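You operate a simulated robot arm through the tools that you are given. There is no shell and no other tool.

You are at the controls of a simulated robot arm. One attempt, no reset.

TASK
Open the air valve, set 4 bar, switch on nip and brake air.
Fine: within 0.3 bar on the display.

Only the result counts: the job must be done as asked and must still hold three seconds after the hand-in. Knocking over, shifting, dropping, spilling or breaking anything else fails it.

THE ROBOT
A 6-joint arm with a fingered hand, fixed in place. Base frame: the origin is at the foot of the arm, x ahead of it, y to its left, z up; the work surface is at about z = 720. Lengths are in mm, angles in degrees, forces in N, time in s.
With the tool pointing down near the work surface it reaches from about 300 to 620 mm from the base axis. Its first joint turns from -166.0 to 166.0 degrees. Payload 3.2 kg.
The tool frame sits at the grasp point between the pads (the TCP): z along the fingers, y along the line on which they close. The tips reach 22 mm beyond it. Largest opening 112 mm; the body of the gripper starts 60 mm behind the TCP. The gripper is a hand of 3 fingers: y runs from the thumb to the fingers, the wrist lies at [0, 0, -218] in the tool frame.
Orientation is that of the tool frame in the base frame, as a unit quaternion [x, y, z, w]. With the fingers straight down and closing along the base's y, the tool's x points along the base's -x, its y along +y and its z along -z.

THE INTERFACE
- The arm moves only by the tool step_arm. Its argument "targets" is a list of rows, each a list of 2 entries, a list of its own where there are three numbers: the shift along the base's x, y, z in units of 400 mm (1.0 is 400 mm), then the turn, a rotation vector about the base's x, y, z in units of 60 degrees (1.0 is 60 degrees). In form: [[[dx, dy, dz], [ax, ay, az]], ...]. A call has 1 to 20 rows; each row is the pose to reach, as a shift and turn from the pose commanded when the call began. A call with a number of a shift or a turn outside -1 to 1 is refused whole. Rows are played at 5 a second. More than 50 mm and 8.6 degrees between two rows, and nothing of the call is played. A pose out of reach is approached as far as the arm can. The call stops where the force on the tool passes 40 N (or 10 N more than at its start, if that is more) or the arm is blocked; 0.2 s more then pass. In this call time passes only in rows, and 0.2 s behind the last. The reply holds the time, the measured pose of the TCP, the force on the tool along the base axes, the opening and the grip force, in the units named above and with some noise, with the torque about the TCP (base axes, N m) and any sound that the robot's microphone picked up.
- Cameras (640 x 400 px; columns grow to the right, rows downward): "scene" is fixed at [218.4, -500.2, 1589.8]; the picture's right is [0.82, -0.57, 0.00], its down [-0.39, -0.56, -0.73] and it looks along [0.42, 0.60, -0.68] (base axes); focal length 323 px, centre (320, 200). "wrist" rides on the gripper at [66, 3, -81] in the tool frame; the picture's right is [-0.05, 1.00, 0.00], its down [-0.77, -0.04, -0.64] and it looks along [-0.63, -0.03, 0.77] (tool axes); focal length 275 px, centre (320, 200). There is no depth. A picture from a camera that has moved, and an enlarged one, comes with that camera's place and axes in the base frame and with its lens.
- get_image(camera): a new picture of that camera. No time passes.
- lift_body(by): slides the trunk up (or, below 0, down) by that many mm; the arm rides with it, the base frame stays. It gives what a move gives, with no picture.
- set_fingers(finger1, finger2, thumb_bend): sets how far each is bent, from 0 (flat) to 1 (curled in); at 0.3 the hand is open as for a grip, at 0.7 the pads meet at the TCP. One left out holds its place. A second passes; each finger stops where it meets its share of the squeeze, and holds until it gets a number again. It is the only way to open and close the hand. It gives what a move gives, with no picture; readings hold the bend of each and the force on the fingers (four entries, about 0 where the hand has none), thumb and palm.
- inspect(camera, box): a new picture of the part [left, top, right, bottom] of that camera's present view, enlarged. No time passes.
- close_job(): hands the job in; it is judged then, once.

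Nothing tells you positions but the pictures and the camera data. Unless the task says otherwise, let go and move clear before handing in.

The tools are called after "Call:" as a command line: name --argument value ..., lists and objects as JSON in quotes. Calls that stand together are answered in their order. step_arm: Moves the arm, as the interface text tells. Its arguments: {"type":"object","properties":{"targets":{"type":"array","items":{"type":"array"}}},"required":["targets"]} The other tools are called the same way: lift_body (by) slides the trunk up or down; set_fingers (finger1, finger2, thumb_bend) moves the fingers one by one; get_image (camera) takes a picture; inspect (camera, box) takes an enlarged picture of a part of a camera's view; close_job () hands the job in.

At the start:

```text
time: 0.0
tool_pos: [340.3, -16.1, 1221.0]
tool_rot: [0.0, 1.0, 0.001, 0.001]
wrist_force: [-0.4, -0.2, 0.1]
torque: [-0.03, 0.03, 0.0]
opening: 111.9
gripper_force: 0.0
shape: jaw
bend: [0.3, 0.3, 0.3]
finger forces: [0.0, 0.1, 0.1, 0.0, 0.0, 0.0]
trunk travel left (down, up): [-525.0, 65.0]
```

scene: 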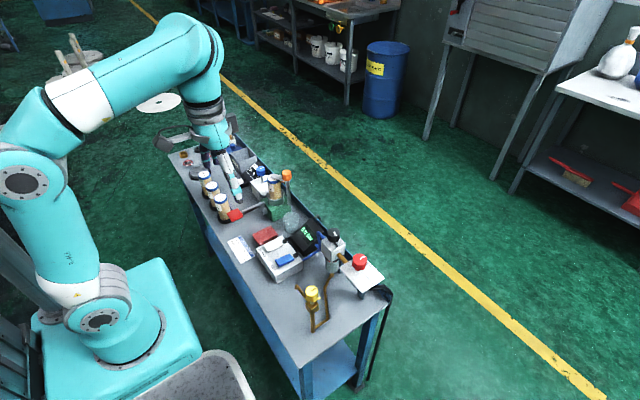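
wrist: 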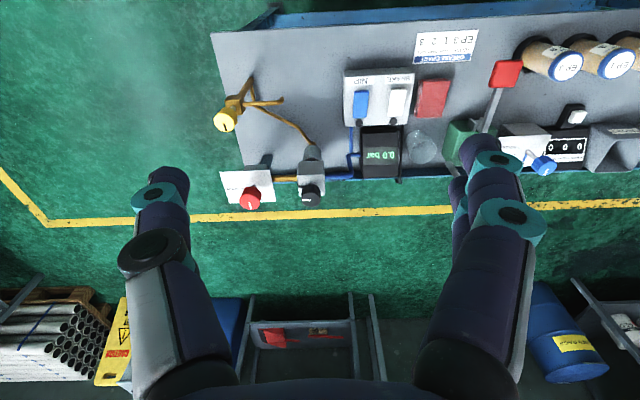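

I see a bench with a pneumatic panel: a yellow valve, a red knob, a regulator with a black knob, a 0.0 bar display and two toggle switches. I'll look closer before moving.

Call:
inspect --camera "scene" --box '[220, 210, 400, 330]'

Call:
inspect --camera "wrist" --box '[200, 50, 480, 225]'

Call:
inspect --camera "scene" --box '[160, 130, 320, 230]'

Call:
inspect --camera "wrist" --box '[200, 140, 360, 240]'

Call:
inspect --camera "wrist" --box '[330, 20, 490, 120]'

```text
3.33 times, centred on (310, 270) of scene
camera zoom: at [218.4, -500.2, 1589.8], right [0.82, -0.57, 0.0], down [-0.39, -0.56, -0.73], along [0.42, 0.6, -0.68], focal length 1077 px, centre (353, -33)
```

zoom: 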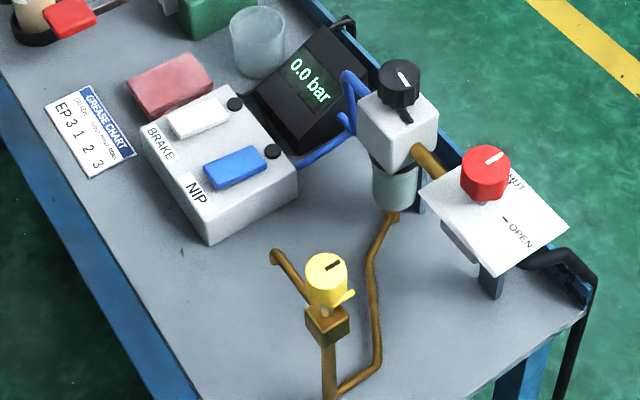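

```text
2.29 times, centred on (340, 138) of wrist
camera zoom: at [274.5, -13.6, 1301.6], right [0.05, 1.0, 0.0], down [0.77, -0.04, 0.64], along [0.64, -0.03, -0.77], focal length 629 px, centre (274, 343)
```

zoom: 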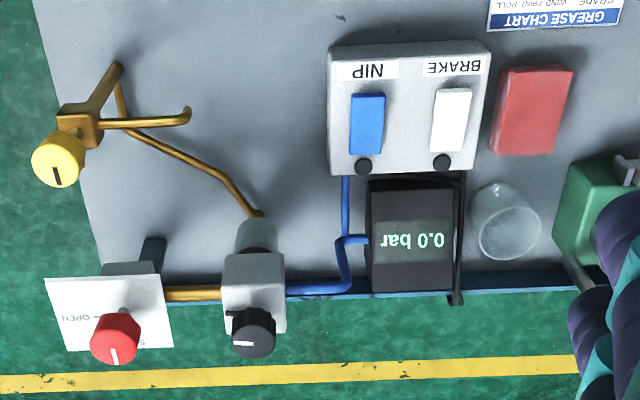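

```text
4.00 times, centred on (240, 180) of scene
camera zoom: at [218.4, -500.2, 1589.8], right [0.82, -0.57, 0.0], down [-0.39, -0.56, -0.73], along [0.42, 0.6, -0.68], focal length 1292 px, centre (640, 280)
```

zoom: 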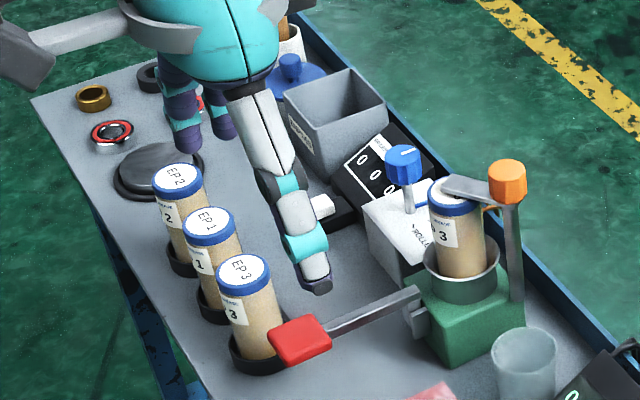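

```text
4.00 times, centred on (280, 190) of wrist
camera zoom: at [274.5, -13.6, 1301.6], right [0.05, 1.0, 0.0], down [0.77, -0.04, 0.64], along [0.64, -0.03, -0.77], focal length 1101 px, centre (480, 240)
```

zoom: 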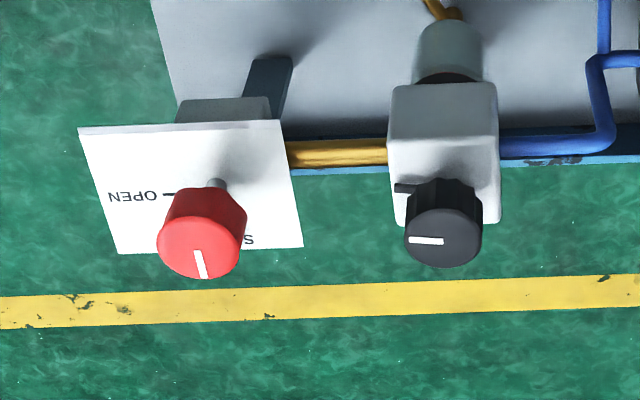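

```text
4.00 times, centred on (410, 70) of wrist
camera zoom: at [274.5, -13.6, 1301.6], right [0.05, 1.0, 0.0], down [0.77, -0.04, 0.64], along [0.64, -0.03, -0.77], focal length 1101 px, centre (-40, 720)
```

zoom: 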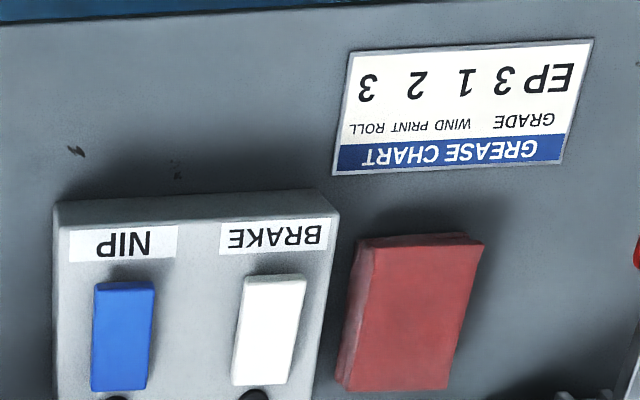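

The red knob with SHUT/OPEN is the air valve at about (585,-154,927). The black regulator knob is at about (585,-44,925), and the NIP and BRAKE rockers are at (475,56,775) and (475,128,775). I'll move closer for a better look, staying high.

Call:
step_arm --targets '[[[0.067, -0.035, -0.059], [0, 0, 0]], [[0.133, -0.07, -0.118], [0, 0, 0]], [[0.2, -0.105, -0.176], [0, 0, 0]], [[0.267, -0.14, -0.235], [0, 0, 0]], [[0.333, -0.175, -0.294], [0, 0, 0]], [[0.4, -0.21, -0.3525], [0, 0, 0]]]'

Call:
get_image --camera "wrist"

Call:
inspect --camera "wrist" --box '[160, 100, 480, 300]'

Call:
get_image --camera "scene"

```text
time: 1.4
tool_pos: [503.9, -101.4, 1082.1]
tool_rot: [0.0, 1.0, 0.001, 0.001]
wrist_force: [-0.7, -0.7, -0.5]
torque: [-0.01, 0.0, 0.03]
opening: 111.7
gripper_force: 0.1
shape: jaw
bend: [0.3, 0.3, 0.3]
finger forces: [0.0, 0.1, 0.0, 0.0, 0.0, 0.1]
trunk travel left (down, up): [-525.0, 65.0]
```

```text
taken
camera wrist: at [437.0, -97.8, 1161.3], right [0.05, 1.0, 0.0], down [0.77, -0.04, 0.64], along [0.64, -0.03, -0.77], focal length 275 px, centre (320, 200)
```

wrist: 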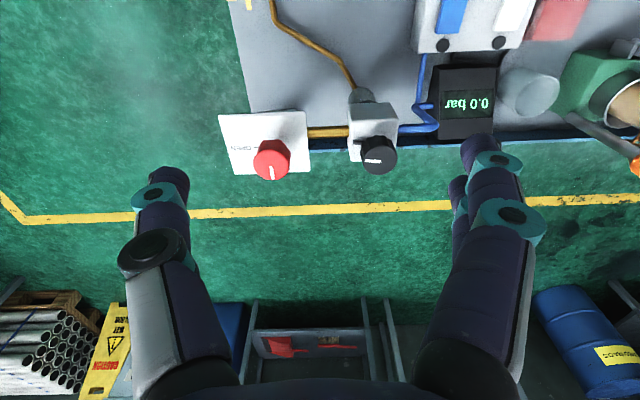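

```text
2.00 times, centred on (320, 200) of wrist
camera zoom: at [437.0, -97.8, 1161.3], right [0.05, 1.0, 0.0], down [0.77, -0.04, 0.64], along [0.64, -0.03, -0.77], focal length 551 px, centre (320, 200)
```

zoom: 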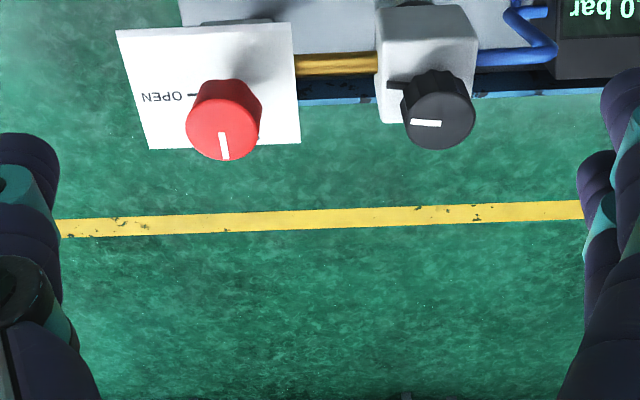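

```text
taken
```

scene: 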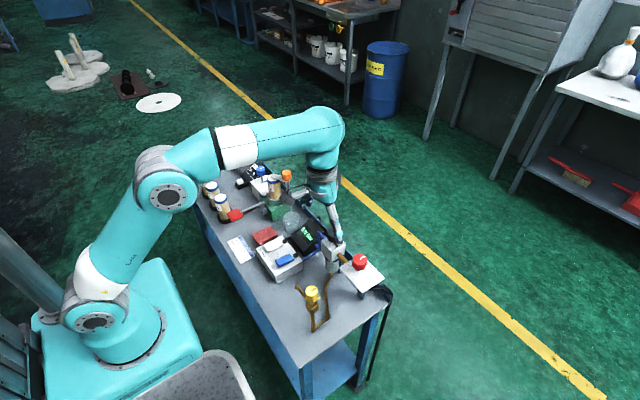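

The red knob is about 37 mm wide with its top at z≈927, and the plate under it is at z≈884. I'll go above it with the hand yawed +45°, so a 90° clockwise turn takes it from SHUT (+x) to OPEN (-y).

Call:
step_arm --targets '[[[0.034, -0.022, -0.033], [0, 0, 0.125]], [[0.068, -0.044, -0.067], [0, 0, 0.25]], [[0.101, -0.066, -0.1], [0, 0, 0.375]], [[0.135, -0.088, -0.133], [0, 0, 0.5]], [[0.169, -0.11, -0.167], [0, 0, 0.625]], [[0.2025, -0.132, -0.2], [0, 0, 0.75]], [[0.2025, -0.132, -0.2], [0, 0, 0.75]]]'

Call:
set_fingers --finger1 0.42 --finger2 0.42 --thumb_bend 0.42

Call:
get_image --camera "wrist"

Call:
inspect --camera "scene" --box '[280, 180, 440, 280]'

```text
time: 3.0
tool_pos: [546.4, -105.0, 965.1]
tool_rot: [-0.38, 0.925, -0.002, 0.003]
wrist_force: [-0.2, -0.1, -1.1]
torque: [0.02, -0.01, 0.01]
opening: 111.8
gripper_force: 0.1
shape: jaw
bend: [0.3, 0.3, 0.3]
finger forces: [0.0, 0.1, 0.0, 0.0, 0.0, 0.1]
out of reach, approached as far as the arm can: row 5, 6, 7
trunk travel left (down, up): [-525.0, 65.0]
```

```text
time: 4.0
tool_pos: [545.8, -105.6, 966.5]
tool_rot: [-0.379, 0.925, -0.002, 0.002]
wrist_force: [-0.4, -0.3, 0.1]
torque: [0.02, -0.01, 0.0]
opening: 78.8
gripper_force: 0.0
shape: fingers
bend: [0.42, 0.42, 0.42]
finger forces: [0.1, 0.1, 0.1, 0.0, 0.1, 0.0]
trunk travel left (down, up): [-525.0, 65.0]
```

```text
taken
camera wrist: at [495.9, -149.3, 1045.5], right [-0.67, 0.74, -0.01], down [0.57, 0.52, 0.64], along [0.48, 0.42, -0.77], focal length 275 px, centre (320, 200)
```

wrist: 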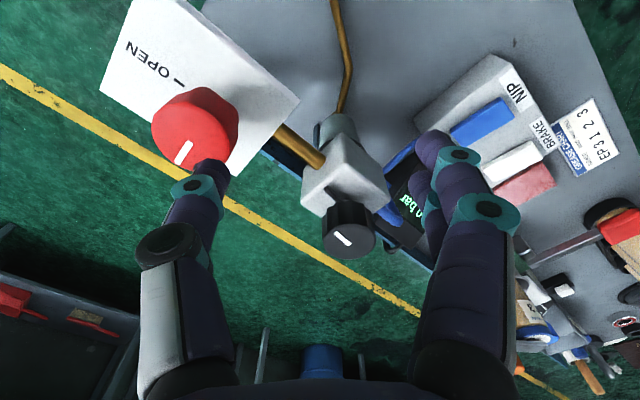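

```text
4.00 times, centred on (360, 230) of scene
camera zoom: at [218.4, -500.2, 1589.8], right [0.82, -0.57, 0.0], down [-0.39, -0.56, -0.73], along [0.42, 0.6, -0.68], focal length 1292 px, centre (160, 80)
```

zoom: 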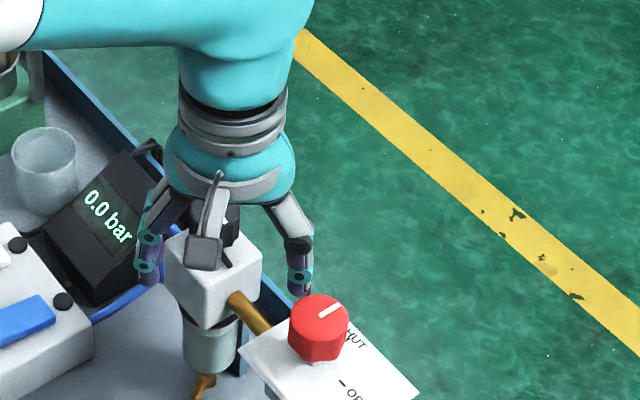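

The arm stopped short of reach, since the wrist is high and far out. Raising the trunk should bring the shoulder closer to wrist height and extend the reach, and it also lifts the hand clear of the knobs.

Call:
lift_body --by 65

Call:
get_image --camera "scene"

```text
time: 5.0
tool_pos: [545.7, -106.7, 1029.3]
tool_rot: [-0.38, 0.925, -0.003, 0.0]
wrist_force: [-0.6, 0.6, -0.4]
torque: [0.02, -0.01, -0.01]
opening: 78.7
gripper_force: 0.1
shape: fingers
bend: [0.42, 0.42, 0.42]
finger forces: [0.1, 0.1, 0.0, 0.1, 0.0, 0.0]
trunk travel left (down, up): [-590.0, 0.0]
```

```text
taken
```

scene: 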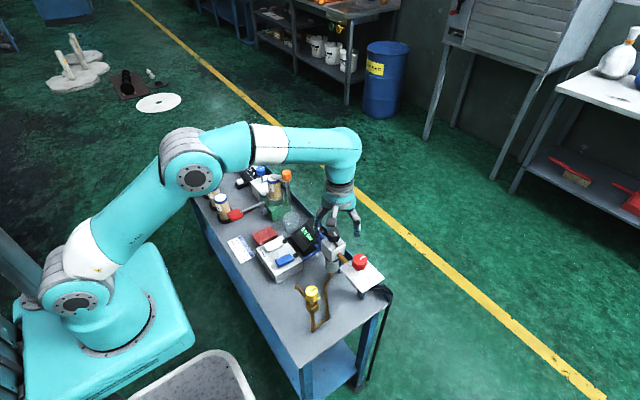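

Now a null move to see which pose is being commanded.

Call:
step_arm --targets '[[[0, 0, 0], [0, 0, 0]]]'

```text
time: 5.4
tool_pos: [544.8, -105.7, 1030.9]
tool_rot: [-0.379, 0.925, -0.002, 0.002]
wrist_force: [-0.6, 0.1, -0.1]
torque: [0.06, 0.0, 0.01]
opening: 78.8
gripper_force: 0.0
shape: fingers
bend: [0.42, 0.42, 0.42]
finger forces: [0.0, 0.0, 0.0, 0.0, 0.0, 0.0]
trunk travel left (down, up): [-590.0, 0.0]
```

The commanded pose matches the actual one. Next I move over the red knob at z≈980.

Call:
step_arm --targets '[[[0.02, -0.04, 0], [0, 0, 0]], [[0.04, -0.08, -0.03], [0, 0, 0]], [[0.07, -0.12, -0.08], [0, 0, 0]], [[0.0975, -0.12, -0.125], [0, 0, 0]], [[0.0975, -0.12, -0.125], [0, 0, 0]]]'

Call:
get_image --camera "wrist"

Call:
inspect --camera "scene" --box '[280, 180, 440, 280]'

```text
time: 6.6
tool_pos: [567.3, -135.1, 969.3]
tool_rot: [-0.376, 0.927, -0.007, 0.003]
wrist_force: [-0.5, -0.9, 0.7]
torque: [-0.01, 0.01, -0.01]
opening: 78.7
gripper_force: 0.1
shape: fingers
bend: [0.42, 0.42, 0.42]
finger forces: [0.0, 0.0, 0.0, 0.1, 0.0, 0.1]
out of reach, approached as far as the arm can: row 1, 2, 3, 4, 5
trunk travel left (down, up): [-590.0, 0.0]
```

```text
taken
camera wrist: at [516.3, -177.4, 1050.0], right [-0.66, 0.75, -0.02], down [0.57, 0.52, 0.64], along [0.48, 0.41, -0.77], focal length 275 px, centre (320, 200)
```

wrist: 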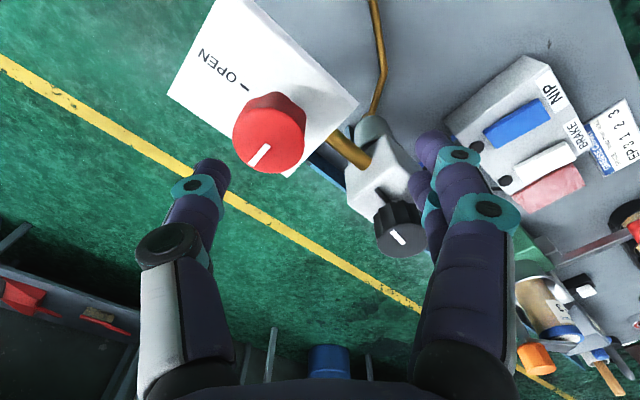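

```text
4.00 times, centred on (360, 230) of scene
camera zoom: at [218.4, -500.2, 1589.8], right [0.82, -0.57, 0.0], down [-0.39, -0.56, -0.73], along [0.42, 0.6, -0.68], focal length 1292 px, centre (160, 80)
```

zoom: 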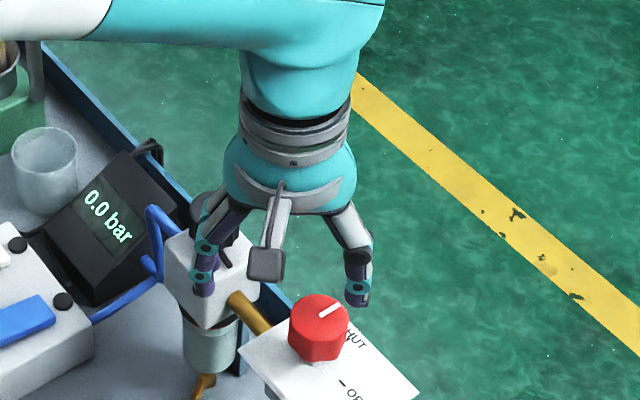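

The reach model fits a sphere centred at z≈970, so near z≈915 with a small outward tilt I can just reach the knob. I'll refine the knob position from a close-up first.

Call:
inspect --camera "wrist" --box '[210, 80, 338, 160]'

Call:
inspect --camera "scene" --box '[330, 235, 394, 275]'

```text
5.00 times, centred on (274, 120) of wrist
camera zoom: at [516.3, -177.4, 1050.0], right [-0.66, 0.75, -0.02], down [0.57, 0.52, 0.64], along [0.48, 0.41, -0.77], focal length 1376 px, centre (550, 600)
```

zoom: 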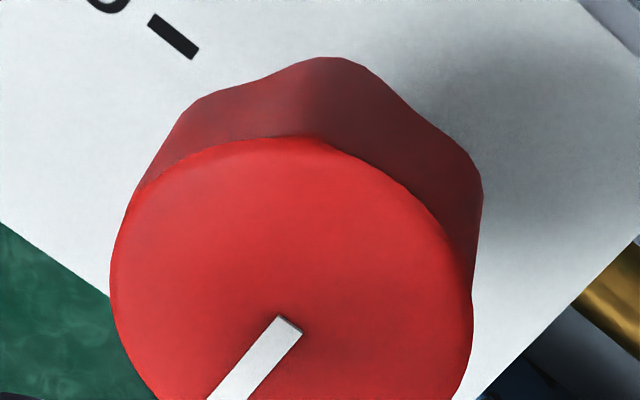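

```text
10.00 times, centred on (362, 255) of scene
camera zoom: at [218.4, -500.2, 1589.8], right [0.82, -0.57, 0.0], down [-0.39, -0.56, -0.73], along [0.42, 0.6, -0.68], focal length 3230 px, centre (-100, -350)
```

zoom: 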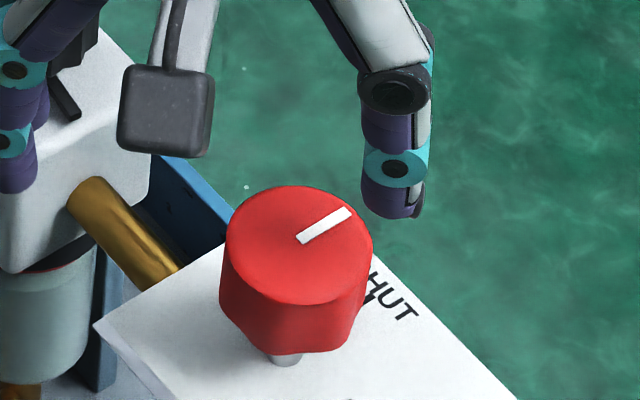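

The wrist close-up puts the knob axis near (581,-156). I'll yaw to about +30° with a 7° outward lean, centre over it, and come down a little.

Call:
step_arm --targets '[[[0.0, -0.01, -0.01], [0.023, -0.03, -0.079]], [[0.01, -0.025, -0.03], [0.046, -0.061, -0.158]], [[0.025, -0.04, -0.045], [0.069, -0.091, -0.237]], [[0.0378, -0.0518, -0.06], [0.069, -0.091, -0.237]], [[0.0378, -0.0518, -0.06], [0.069, -0.091, -0.237]]]'

Call:
get_image --camera "wrist"

Call:
inspect --camera "scene" --box '[320, 215, 400, 265]'

```text
time: 7.8
tool_pos: [581.8, -153.6, 945.4]
tool_rot: [-0.262, 0.963, 0.013, 0.059]
wrist_force: [0.1, 1.0, 1.1]
torque: [0.01, -0.01, 0.02]
opening: 78.5
gripper_force: 0.0
shape: fingers
bend: [0.42, 0.42, 0.42]
finger forces: [0.1, 0.0, 0.0, 0.0, 0.1, 0.0]
trunk travel left (down, up): [-590.0, 0.0]
```

```text
taken
camera wrist: at [516.0, -188.9, 1016.7], right [-0.46, 0.89, 0.0], down [0.61, 0.32, 0.72], along [0.64, 0.34, -0.69], focal length 275 px, centre (320, 200)
```

wrist: 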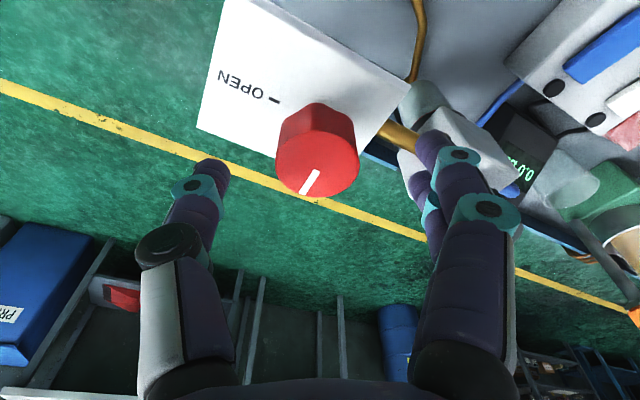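

```text
8.00 times, centred on (360, 240) of scene
camera zoom: at [218.4, -500.2, 1589.8], right [0.82, -0.57, 0.0], down [-0.39, -0.56, -0.73], along [0.42, 0.6, -0.68], focal length 2584 px, centre (0, -120)
```

zoom: 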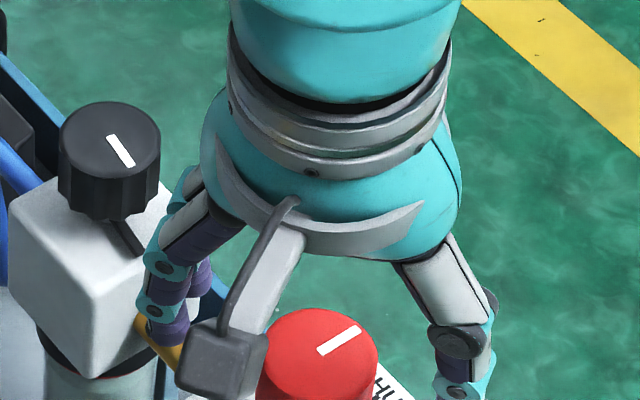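

The knob is now centred between thumb and fingers. Next I descend about 28 mm so the pads straddle the knob.

Call:
step_arm --targets '[[[0, -0.0035, -0.0175], [0, 0, 0]], [[0, -0.0035, -0.035], [0, 0, 0]], [[0, -0.0035, -0.0525], [0, 0, 0]], [[0, -0.0035, -0.07], [0, 0, 0]]]'

Call:
get_image --camera "wrist"

Call:
inspect --camera "scene" --box '[320, 225, 400, 275]'

```text
time: 8.8
tool_pos: [583.6, -156.4, 917.3]
tool_rot: [-0.262, 0.963, 0.014, 0.059]
wrist_force: [-0.1, -1.1, -0.1]
torque: [-0.01, 0.0, 0.02]
opening: 78.5
gripper_force: 0.1
shape: fingers
bend: [0.42, 0.42, 0.42]
finger forces: [0.0, 0.0, 0.1, 0.0, 0.0, 0.0]
trunk travel left (down, up): [-590.0, 0.0]
```

```text
taken
camera wrist: at [516.1, -190.2, 989.2], right [-0.47, 0.89, 0.0], down [0.61, 0.32, 0.72], along [0.64, 0.34, -0.69], focal length 275 px, centre (320, 200)
```

wrist: 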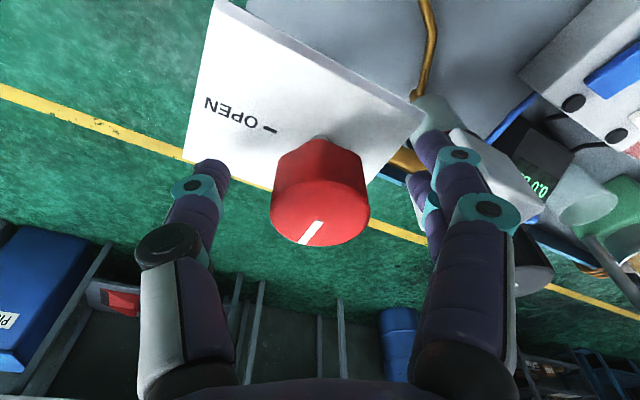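

```text
8.00 times, centred on (360, 250) of scene
camera zoom: at [218.4, -500.2, 1589.8], right [0.82, -0.57, 0.0], down [-0.39, -0.56, -0.73], along [0.42, 0.6, -0.68], focal length 2584 px, centre (0, -200)
```

zoom: 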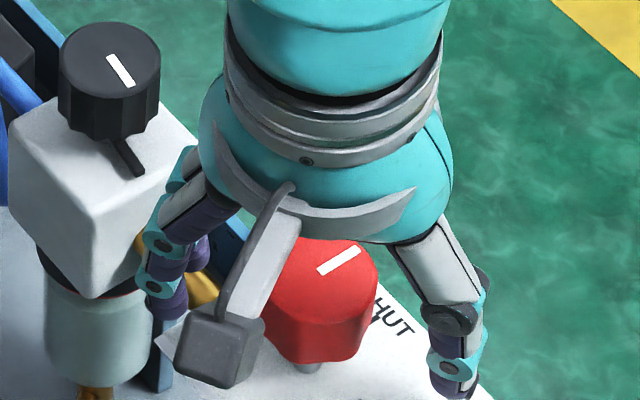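

The pads are at knob height with the knob centred. Closing the hand on it.

Call:
set_fingers --finger1 0.66 --finger2 0.66 --thumb_bend 0.66

Call:
get_image --camera "wrist"

```text
time: 9.8
tool_pos: [583.5, -154.6, 917.1]
tool_rot: [-0.261, 0.963, 0.014, 0.059]
wrist_force: [0.0, -0.1, -3.8]
torque: [-0.02, 0.0, 0.01]
opening: 28.2
gripper_force: 8.0
shape: fingers
bend: [0.61, 0.6, 0.62]
finger forces: [3.4, 4.0, 0.0, 0.0, 7.8, 0.0]
trunk travel left (down, up): [-590.0, 0.0]
```

```text
taken
camera wrist: at [516.3, -190.4, 988.8], right [-0.47, 0.89, 0.0], down [0.61, 0.32, 0.72], along [0.64, 0.34, -0.69], focal length 275 px, centre (320, 200)
```

wrist: 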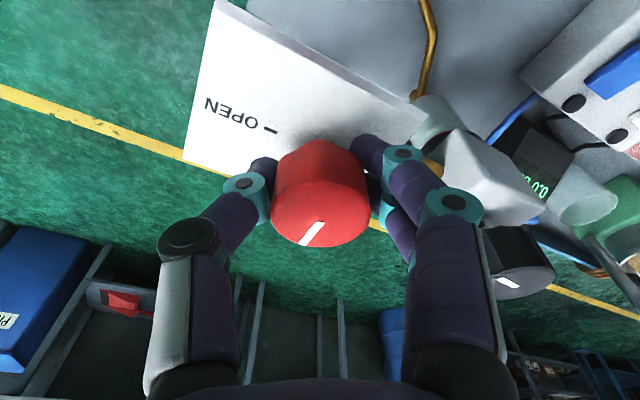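

The grip is firm at about 8 N. I'll turn clockwise, seen from above, by 60° first.

Call:
step_arm --targets '[[[0, 0, 0], [0, 0, -0.1]], [[0, 0, 0], [0, 0, -0.2]], [[0, 0, 0], [0, 0, -0.3]], [[0, 0, 0], [0, 0, -0.4]], [[0, 0, 0], [0, 0, -0.5]], [[0, 0, 0], [0, 0, -0.6]], [[0, 0, 0], [0, 0, -0.7]], [[0, 0, 0], [0, 0, -0.8]], [[0, 0, 0], [0, 0, -0.9]], [[0, 0, 0], [0, 0, -1.0]]]'

Call:
get_image --camera "wrist"

Call:
get_image --camera "scene"

```text
time: 12.0
tool_pos: [582.6, -155.0, 916.8]
tool_rot: [0.257, 0.965, -0.019, 0.058]
wrist_force: [-2.9, 5.2, -3.9]
torque: [0.1, 0.09, -0.01]
opening: 28.1
gripper_force: 8.1
shape: fingers
bend: [0.61, 0.6, 0.62]
finger forces: [4.9, 4.3, 0.1, 0.0, 6.3, 0.1]
trunk travel left (down, up): [-590.0, 0.0]
```

```text
taken
camera wrist: at [519.2, -113.9, 988.7], right [0.54, 0.84, 0.0], down [0.58, -0.37, 0.72], along [0.61, -0.39, -0.69], focal length 275 px, centre (320, 200)
```

wrist: 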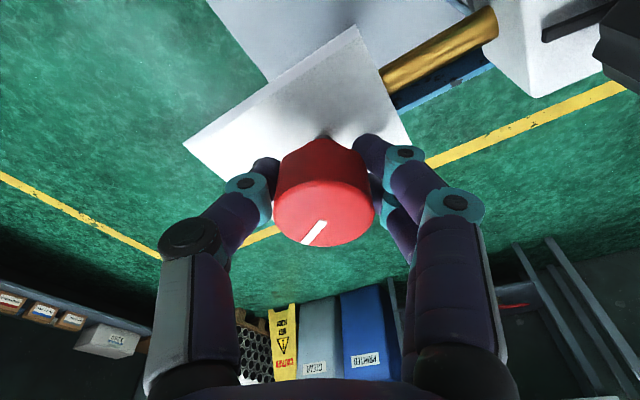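

```text
taken
```

scene: 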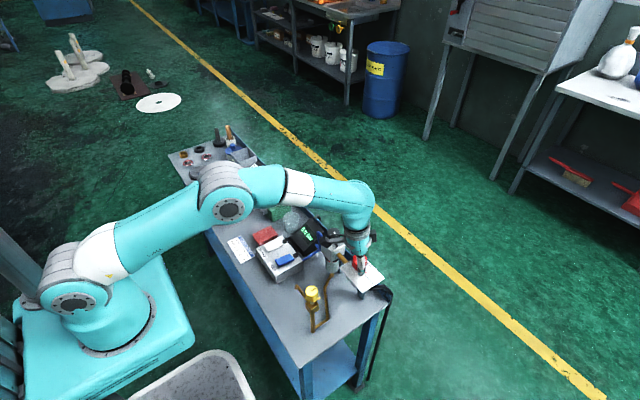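

The knob turned with the hand and hasn't slipped. I'll turn the remaining 30° plus a bit.

Call:
step_arm --targets '[[[0, 0, 0], [0, 0, -0.1]], [[0, 0, 0], [0, 0, -0.2]], [[0, 0, 0], [0, 0, -0.3]], [[0, 0, 0], [0, 0, -0.4]], [[0, 0, 0], [0, 0, -0.47]], [[0, 0, 0], [0, 0, -0.51]]]'

Call:
get_image --camera "wrist"

Call:
inspect --camera "scene" --box '[240, 210, 400, 310]'

```text
time: 13.4
tool_pos: [583.4, -154.6, 916.8]
tool_rot: [0.502, 0.863, -0.033, 0.05]
wrist_force: [-0.4, 6.8, -4.7]
torque: [0.11, 0.04, 0.08]
opening: 28.0
gripper_force: 7.6
shape: fingers
bend: [0.61, 0.6, 0.62]
finger forces: [5.1, 4.2, 0.1, 0.1, 6.0, 0.0]
trunk travel left (down, up): [-590.0, 0.0]
```

```text
taken
camera wrist: at [548.8, -86.4, 988.6], right [0.89, 0.45, 0.0], down [0.31, -0.61, 0.72], along [0.33, -0.65, -0.69], focal length 275 px, centre (320, 200)
```

wrist: 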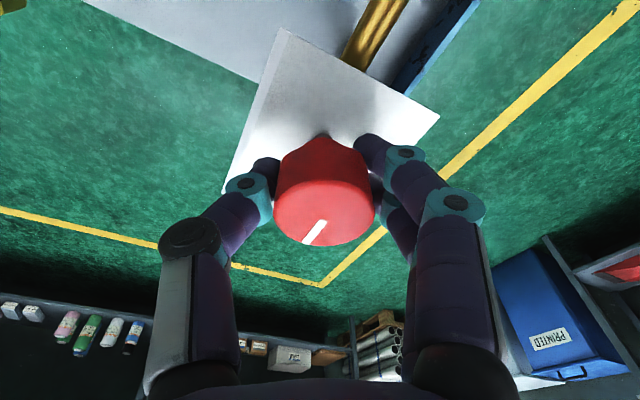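

```text
4.00 times, centred on (320, 260) of scene
camera zoom: at [218.4, -500.2, 1589.8], right [0.82, -0.57, 0.0], down [-0.39, -0.56, -0.73], along [0.42, 0.6, -0.68], focal length 1292 px, centre (320, -40)
```

zoom: 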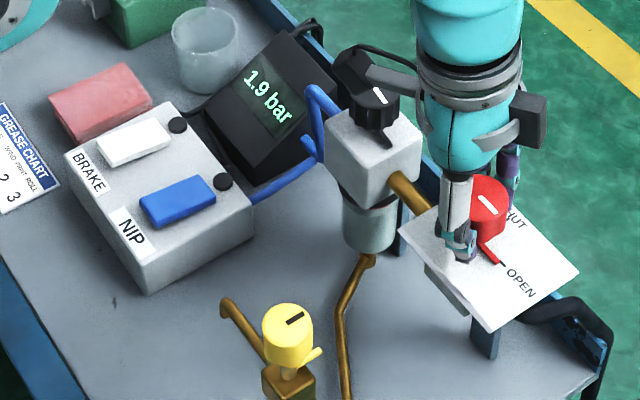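

The valve pointer is at the OPEN tick and the display reads 1.9 bar. I'll release and check whether the knob stays put.

Call:
set_fingers --finger1 0.42 --finger2 0.42 --thumb_bend 0.42

Call:
step_arm --targets '[[[0, 0, 0.02], [0, 0, 0]], [[0, 0, 0.045], [0, 0, 0]], [[-0.02, 0, 0.08], [0, 0, 0]], [[-0.045, 0.01, 0.12], [0, 0, 0]], [[-0.07, 0.02, 0.16], [0, 0, 0]]]'

Call:
inspect --camera "scene" --box '[280, 210, 408, 290]'

Call:
get_image --camera "wrist"

```text
time: 14.4
tool_pos: [583.1, -156.1, 917.6]
tool_rot: [0.5, 0.864, -0.032, 0.051]
wrist_force: [0.1, 0.4, 0.6]
torque: [-0.01, 0.02, -0.01]
opening: 77.5
gripper_force: 0.0
shape: fingers
bend: [0.42, 0.42, 0.42]
finger forces: [0.0, 0.1, 0.1, 0.0, 0.0, 0.0]
trunk travel left (down, up): [-590.0, 0.0]
```

```text
time: 15.6
tool_pos: [554.5, -147.3, 982.9]
tool_rot: [0.501, 0.863, -0.032, 0.05]
wrist_force: [-0.8, 0.5, -0.7]
torque: [0.02, 0.01, 0.0]
opening: 77.7
gripper_force: 0.1
shape: fingers
bend: [0.42, 0.42, 0.42]
finger forces: [0.0, 0.0, 0.1, 0.0, 0.0, 0.1]
trunk travel left (down, up): [-590.0, 0.0]
```

```text
5.00 times, centred on (344, 250) of scene
camera zoom: at [218.4, -500.2, 1589.8], right [0.82, -0.57, 0.0], down [-0.39, -0.56, -0.73], along [0.42, 0.6, -0.68], focal length 1615 px, centre (200, -50)
```

zoom: 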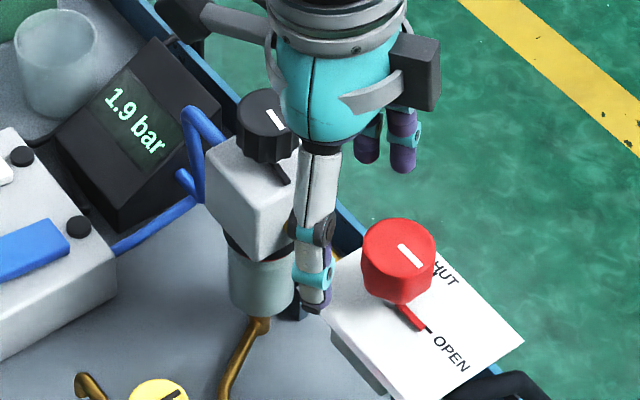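

```text
taken
camera wrist: at [519.7, -79.7, 1053.6], right [0.89, 0.46, 0.0], down [0.31, -0.61, 0.72], along [0.33, -0.64, -0.69], focal length 275 px, centre (320, 200)
```

wrist: 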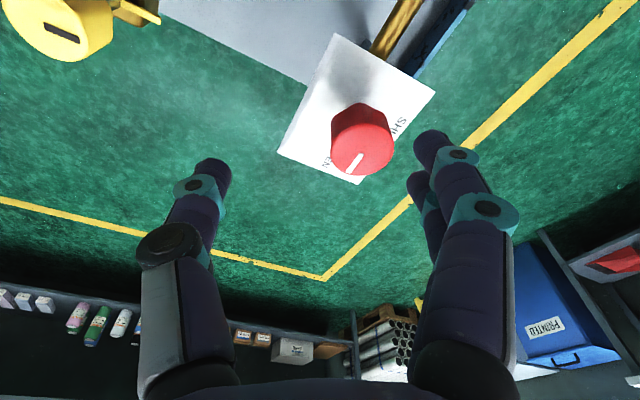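

The valve stays at OPEN after release. Now I'll move over to the black regulator knob, at about (583,-47) with its top at z≈925, and bring the yaw back to 0.

Call:
step_arm --targets '[[[0, 0.03, 0.005], [0, 0, 0.125]], [[0, 0.06, 0.01], [0, 0, 0.25]], [[0, 0.09, 0.01], [0, 0, 0.375]], [[0, 0.125, 0.01], [0, 0, 0.5]], [[0, 0.155, 0.01], [0, 0, 0.625]], [[0, 0.185, 0.01], [0, 0, 0.75]], [[0, 0.22, 0.01], [0, 0, 0.875]], [[0, 0.25, 0.01], [0, 0, 1.0]]]'

Call:
step_arm --targets '[[[0, 0, 0], [0, 0.058, 0]], [[0, 0, 0], [0, 0.1165, 0]], [[0, 0, 0], [0, 0.1165, 0]]]'

Call:
get_image --camera "wrist"

Call:
inspect --camera "wrist" --box '[240, 60, 400, 160]'

Call:
inspect --camera "scene" --box '[280, 200, 408, 280]'

```text
time: 17.4
tool_pos: [554.3, -47.3, 985.0]
tool_rot: [0.002, 0.998, -0.004, 0.06]
wrist_force: [-0.6, 0.4, 0.2]
torque: [0.0, -0.01, 0.0]
opening: 77.8
gripper_force: 0.1
shape: fingers
bend: [0.42, 0.42, 0.42]
finger forces: [0.1, 0.0, 0.0, 0.0, 0.0, 0.0]
trunk travel left (down, up): [-590.0, 0.0]
```

```text
time: 18.2
tool_pos: [555.4, -48.1, 986.0]
tool_rot: [0.002, 1.0, -0.004, 0.0]
wrist_force: [0.0, -0.4, 0.1]
torque: [0.0, -0.01, -0.01]
opening: 77.7
gripper_force: 0.1
shape: fingers
bend: [0.42, 0.42, 0.42]
finger forces: [0.0, 0.0, 0.0, 0.0, 0.1, 0.0]
trunk travel left (down, up): [-590.0, 0.0]
```

```text
taken
camera wrist: at [488.7, -43.0, 1065.2], right [0.05, 1.0, -0.01], down [0.77, -0.03, 0.63], along [0.63, -0.04, -0.77], focal length 275 px, centre (320, 200)
```

wrist: 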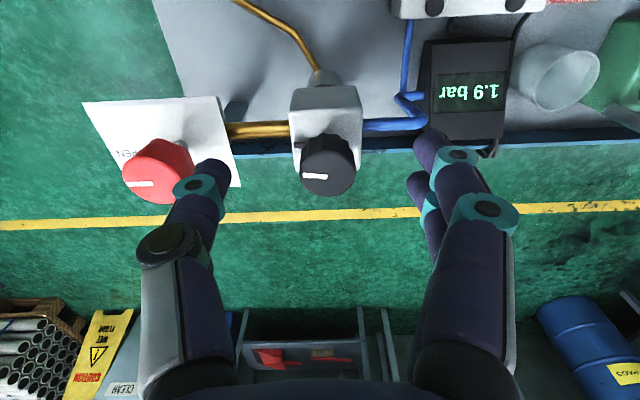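

```text
4.00 times, centred on (320, 110) of wrist
camera zoom: at [488.7, -43.0, 1065.2], right [0.05, 1.0, -0.01], down [0.77, -0.03, 0.63], along [0.63, -0.04, -0.77], focal length 1101 px, centre (320, 560)
```

zoom: 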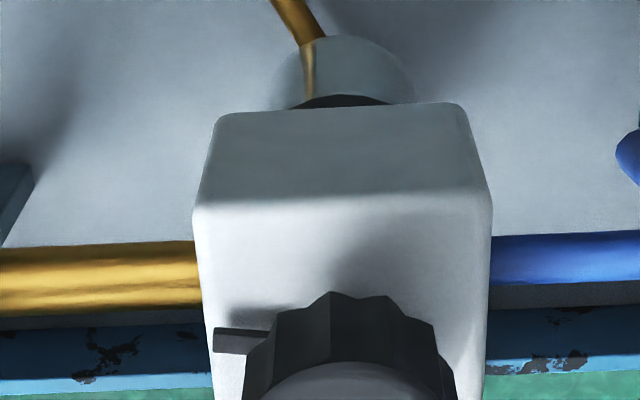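

```text
5.00 times, centred on (344, 240) of scene
camera zoom: at [218.4, -500.2, 1589.8], right [0.82, -0.57, 0.0], down [-0.39, -0.56, -0.73], along [0.42, 0.6, -0.68], focal length 1615 px, centre (200, 0)
```

zoom: 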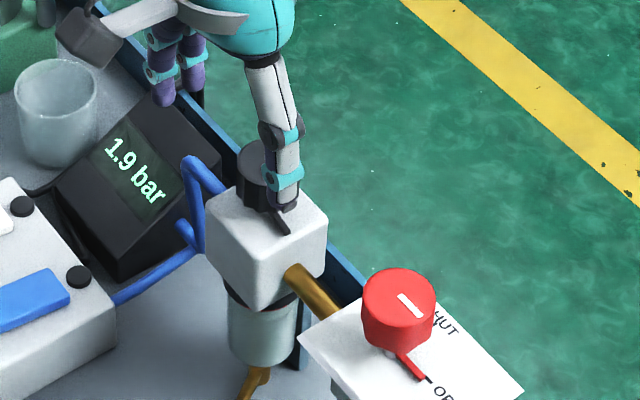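

The knob axis is at about (582,-45), with the block's top face near z≈894. I'll move over the knob to z≈948 and check alignment.

Call:
step_arm --targets '[[[0.005, 0.003, -0.025], [0, 0, 0]], [[0.02, 0.006, -0.055], [0, 0, 0]], [[0.05, 0.0075, -0.085], [0, 0, 0]], [[0.0675, 0.0075, -0.095], [0, 0, 0]], [[0.0675, 0.0075, -0.095], [0, 0, 0]]]'

Call:
get_image --camera "wrist"

Call:
inspect --camera "scene" --box '[280, 200, 408, 280]'

```text
time: 19.4
tool_pos: [582.4, -43.1, 947.7]
tool_rot: [0.001, 1.0, -0.003, 0.0]
wrist_force: [-0.2, -0.8, -0.2]
torque: [-0.01, -0.05, 0.01]
opening: 77.4
gripper_force: 0.1
shape: fingers
bend: [0.42, 0.42, 0.42]
finger forces: [0.0, 0.0, 0.0, 0.0, 0.0, 0.0]
trunk travel left (down, up): [-590.0, 0.0]
```

```text
taken
camera wrist: at [516.0, -39.9, 1027.7], right [0.05, 1.0, -0.01], down [0.77, -0.03, 0.63], along [0.63, -0.04, -0.77], focal length 275 px, centre (320, 200)
```

wrist: 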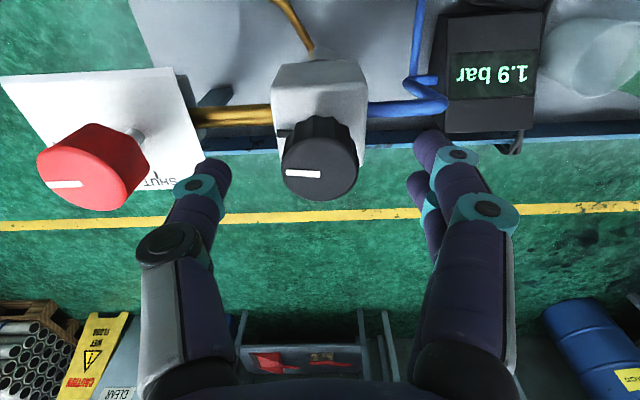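

```text
5.00 times, centred on (344, 240) of scene
camera zoom: at [218.4, -500.2, 1589.8], right [0.82, -0.57, 0.0], down [-0.39, -0.56, -0.73], along [0.42, 0.6, -0.68], focal length 1615 px, centre (200, 0)
```

zoom: 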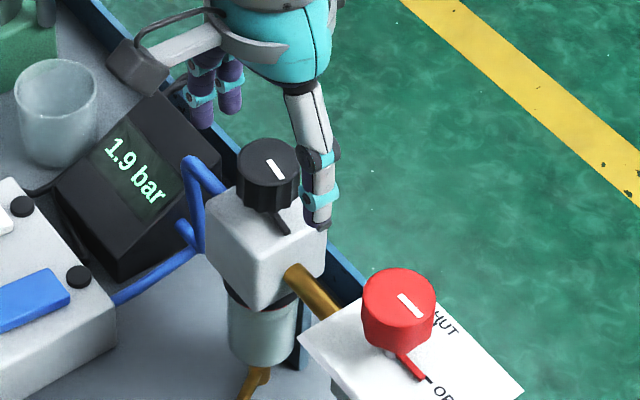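

Alignment is good. Descending to the knob height and gripping.

Call:
step_arm --targets '[[[0, -0.003, -0.02], [0, 0, 0]], [[0, -0.003, -0.04], [0, 0, 0]], [[0, -0.003, -0.055], [0, 0, 0]], [[0, -0.003, -0.068], [0, 0, 0]]]'

Call:
set_fingers --finger1 0.66 --finger2 0.66 --thumb_bend 0.66

Call:
get_image --camera "wrist"

Call:
inspect --camera "scene" --box '[280, 200, 408, 280]'

```text
time: 20.4
tool_pos: [581.7, -46.5, 920.6]
tool_rot: [0.002, 1.0, -0.004, -0.001]
wrist_force: [0.3, -0.8, -0.1]
torque: [-0.01, 0.03, -0.02]
opening: 77.6
gripper_force: 0.0
shape: fingers
bend: [0.42, 0.42, 0.42]
finger forces: [0.1, 0.1, 0.0, 0.1, 0.1, 0.0]
trunk travel left (down, up): [-590.0, 0.0]
```

```text
time: 21.4
tool_pos: [582.3, -45.7, 918.6]
tool_rot: [0.001, 1.0, -0.003, -0.002]
wrist_force: [-1.9, 1.6, -5.3]
torque: [-0.02, 0.06, 0.0]
opening: 27.2
gripper_force: 7.3
shape: fingers
bend: [0.61, 0.59, 0.62]
finger forces: [3.8, 4.8, 0.0, 0.0, 6.7, 0.2]
trunk travel left (down, up): [-590.0, 0.0]
```

```text
taken
camera wrist: at [516.1, -41.4, 999.9], right [0.05, 1.0, -0.01], down [0.77, -0.03, 0.63], along [0.63, -0.04, -0.77], focal length 275 px, centre (320, 200)
```

wrist: 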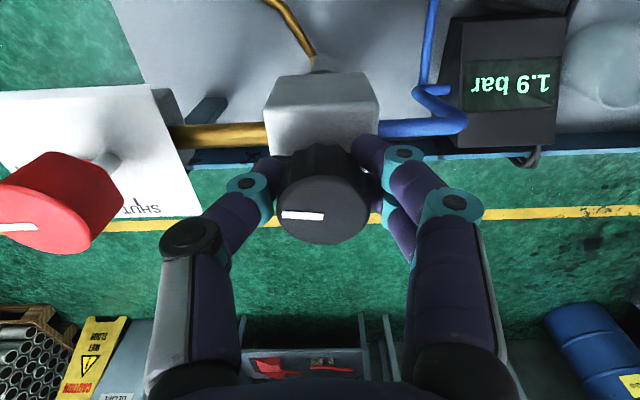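

```text
5.00 times, centred on (344, 240) of scene
camera zoom: at [218.4, -500.2, 1589.8], right [0.82, -0.57, 0.0], down [-0.39, -0.56, -0.73], along [0.42, 0.6, -0.68], focal length 1615 px, centre (200, 0)
```

zoom: 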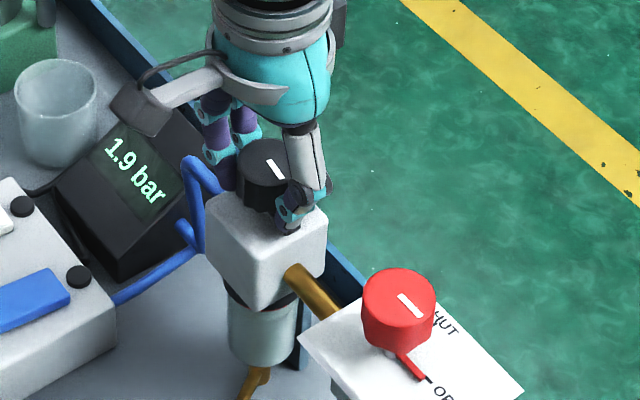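

Gripped, and the display is visible from both cameras. I'll turn 15° clockwise as a trial and read the effect.

Call:
step_arm --targets '[[[0, 0, 0], [0, 0, -0.06]], [[0, 0, 0], [0, 0, -0.12]], [[0, 0, 0], [0, 0, -0.18]], [[0, 0, 0], [0, 0, -0.25]], [[0, 0, 0], [0, 0, -0.25]]]'

Call:
inspect --camera "scene" --box '[280, 200, 408, 280]'

Call:
get_image --camera "wrist"

```text
time: 22.6
tool_pos: [581.2, -44.1, 919.6]
tool_rot: [0.132, 0.991, -0.003, -0.001]
wrist_force: [-2.8, 2.8, -5.8]
torque: [0.01, 0.1, 0.02]
opening: 27.1
gripper_force: 8.0
shape: fingers
bend: [0.61, 0.59, 0.62]
finger forces: [4.7, 4.7, 0.0, 0.0, 6.4, 0.1]
trunk travel left (down, up): [-590.0, 0.0]
```

```text
5.00 times, centred on (344, 240) of scene
camera zoom: at [218.4, -500.2, 1589.8], right [0.82, -0.57, 0.0], down [-0.39, -0.56, -0.73], along [0.42, 0.6, -0.68], focal length 1615 px, centre (200, 0)
```

zoom: 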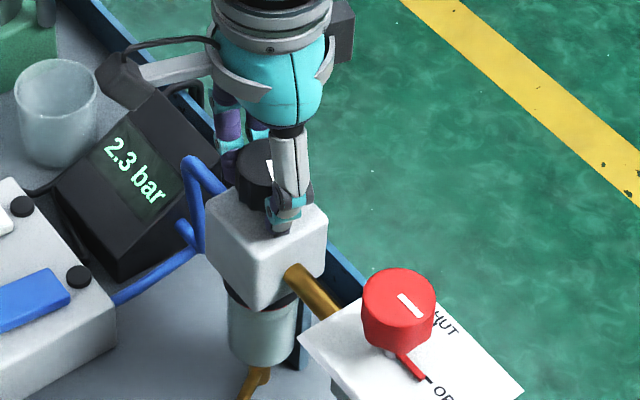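

```text
taken
camera wrist: at [519.3, -23.7, 999.9], right [0.31, 0.95, -0.01], down [0.74, -0.23, 0.63], along [0.6, -0.2, -0.77], focal length 275 px, centre (320, 200)
```

wrist: 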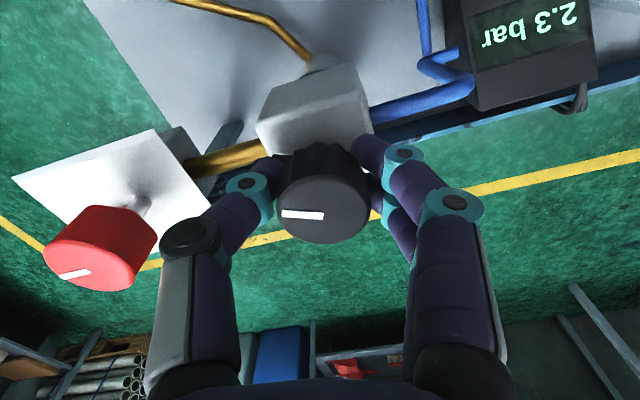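

The display reads 2.3 bar, so clockwise raises it by about 0.4 bar per 15°. I'll turn another 45° and check.

Call:
step_arm --targets '[[[0, 0, 0], [0, 0, -0.1]], [[0, 0, 0], [0, 0, -0.2]], [[0, 0, 0], [0, 0, -0.3]], [[0, 0, 0], [0, 0, -0.4]], [[0, 0, 0], [0, 0, -0.5]], [[0, 0, 0], [0, 0, -0.6]], [[0, 0, 0], [0, 0, -0.68]], [[0, 0, 0], [0, 0, -0.75]], [[0, 0, 0], [0, 0, -0.75]], [[0, 0, 0], [0, 0, -0.75]]]'

Call:
inspect --camera "scene" --box '[280, 200, 408, 280]'

Call:
get_image --camera "wrist"

```text
time: 24.8
tool_pos: [581.1, -45.9, 920.4]
tool_rot: [0.502, 0.865, -0.003, -0.002]
wrist_force: [1.0, 8.4, -6.3]
torque: [0.09, 0.03, 0.02]
opening: 28.3
gripper_force: 8.7
shape: fingers
bend: [0.59, 0.58, 0.63]
finger forces: [6.5, 5.6, 0.0, 0.0, 4.6, 0.0]
trunk travel left (down, up): [-590.0, 0.0]
```

```text
5.00 times, centred on (344, 240) of scene
camera zoom: at [218.4, -500.2, 1589.8], right [0.82, -0.57, 0.0], down [-0.39, -0.56, -0.73], along [0.42, 0.6, -0.68], focal length 1615 px, centre (200, 0)
```

zoom: 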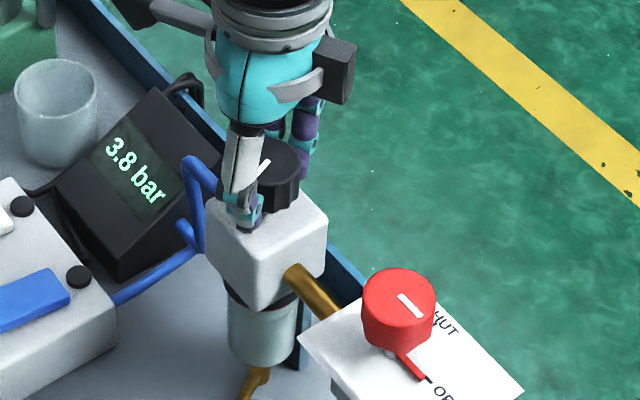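

```text
taken
camera wrist: at [552.0, 14.8, 1000.6], right [0.89, 0.46, -0.01], down [0.36, -0.69, 0.64], along [0.28, -0.57, -0.77], focal length 275 px, centre (320, 200)
```

wrist: 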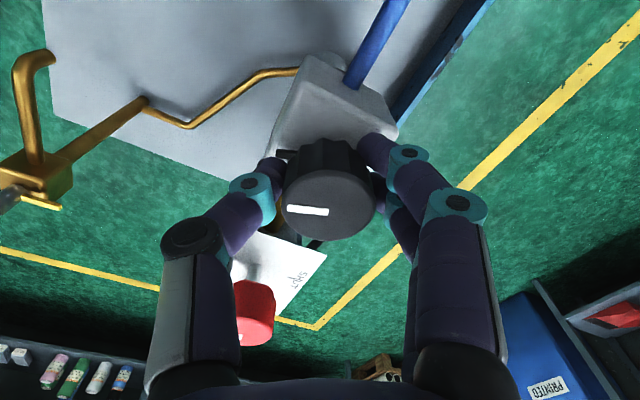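

It's at 3.8 bar, about 0.033 bar per degree, so I'll turn 6° more.

Call:
step_arm --targets '[[[0, 0, 0], [0, 0, -0.05]], [[0, 0, 0], [0, 0, -0.105]], [[0, 0, 0], [0, 0, -0.105]], [[0, 0, 0], [0, 0, -0.105]]]'

Call:
inspect --camera "scene" --box '[280, 200, 408, 280]'

```text
time: 25.8
tool_pos: [582.9, -45.1, 920.0]
tool_rot: [0.548, 0.837, -0.002, -0.003]
wrist_force: [0.4, 7.1, -4.3]
torque: [0.13, 0.04, 0.05]
opening: 28.5
gripper_force: 8.0
shape: fingers
bend: [0.59, 0.58, 0.63]
finger forces: [5.7, 5.0, 0.1, 0.0, 4.9, 0.1]
trunk travel left (down, up): [-590.0, 0.0]
```

```text
5.00 times, centred on (344, 240) of scene
camera zoom: at [218.4, -500.2, 1589.8], right [0.82, -0.57, 0.0], down [-0.39, -0.56, -0.73], along [0.42, 0.6, -0.68], focal length 1615 px, centre (200, 0)
```

zoom: 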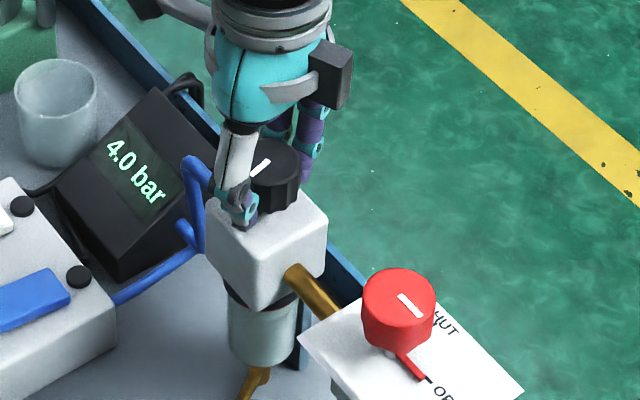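

The display reads 4.0 bar. I'll release, rise away, and see whether it holds.

Call:
set_fingers --finger1 0.42 --finger2 0.42 --thumb_bend 0.42

Call:
step_arm --targets '[[[0, 0, 0.025], [0, 0, 0]], [[0, 0, 0.055], [0, 0, 0]], [[-0.01, 0, 0.09], [0, 0, 0]], [[-0.06, 0.01, 0.14], [0, 0, 0]], [[-0.12, 0.03, 0.18], [0, 0, 0]], [[-0.2, 0.06, 0.2], [0, 0, 0]]]'

Call:
inspect --camera "scene" --box '[240, 200, 400, 300]'

```text
time: 26.8
tool_pos: [582.0, -45.4, 920.8]
tool_rot: [0.548, 0.836, -0.002, -0.003]
wrist_force: [-0.4, 0.4, 0.0]
torque: [0.0, 0.02, 0.01]
opening: 77.2
gripper_force: 0.1
shape: fingers
bend: [0.42, 0.42, 0.42]
finger forces: [0.0, 0.0, 0.0, 0.0, 0.0, 0.0]
trunk travel left (down, up): [-590.0, 0.0]
```

```text
time: 28.2
tool_pos: [501.2, -20.0, 998.8]
tool_rot: [0.548, 0.836, -0.002, -0.003]
wrist_force: [0.2, 0.3, -0.6]
torque: [0.0, -0.03, 0.0]
opening: 77.7
gripper_force: 0.0
shape: fingers
bend: [0.42, 0.42, 0.42]
finger forces: [0.0, 0.1, 0.0, 0.1, 0.1, 0.0]
trunk travel left (down, up): [-590.0, 0.0]
```

```text
4.00 times, centred on (320, 250) of scene
camera zoom: at [218.4, -500.2, 1589.8], right [0.82, -0.57, 0.0], down [-0.39, -0.56, -0.73], along [0.42, 0.6, -0.68], focal length 1292 px, centre (320, 0)
```

zoom: 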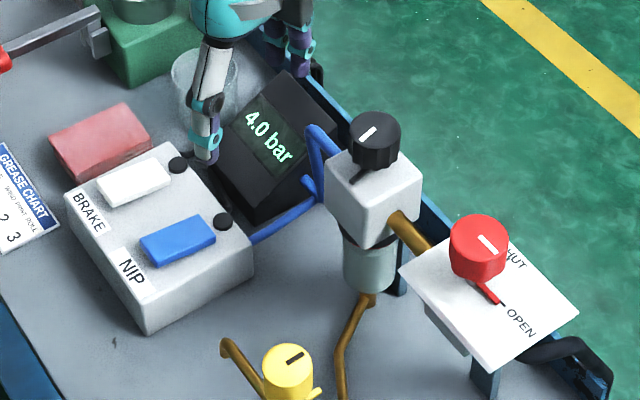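

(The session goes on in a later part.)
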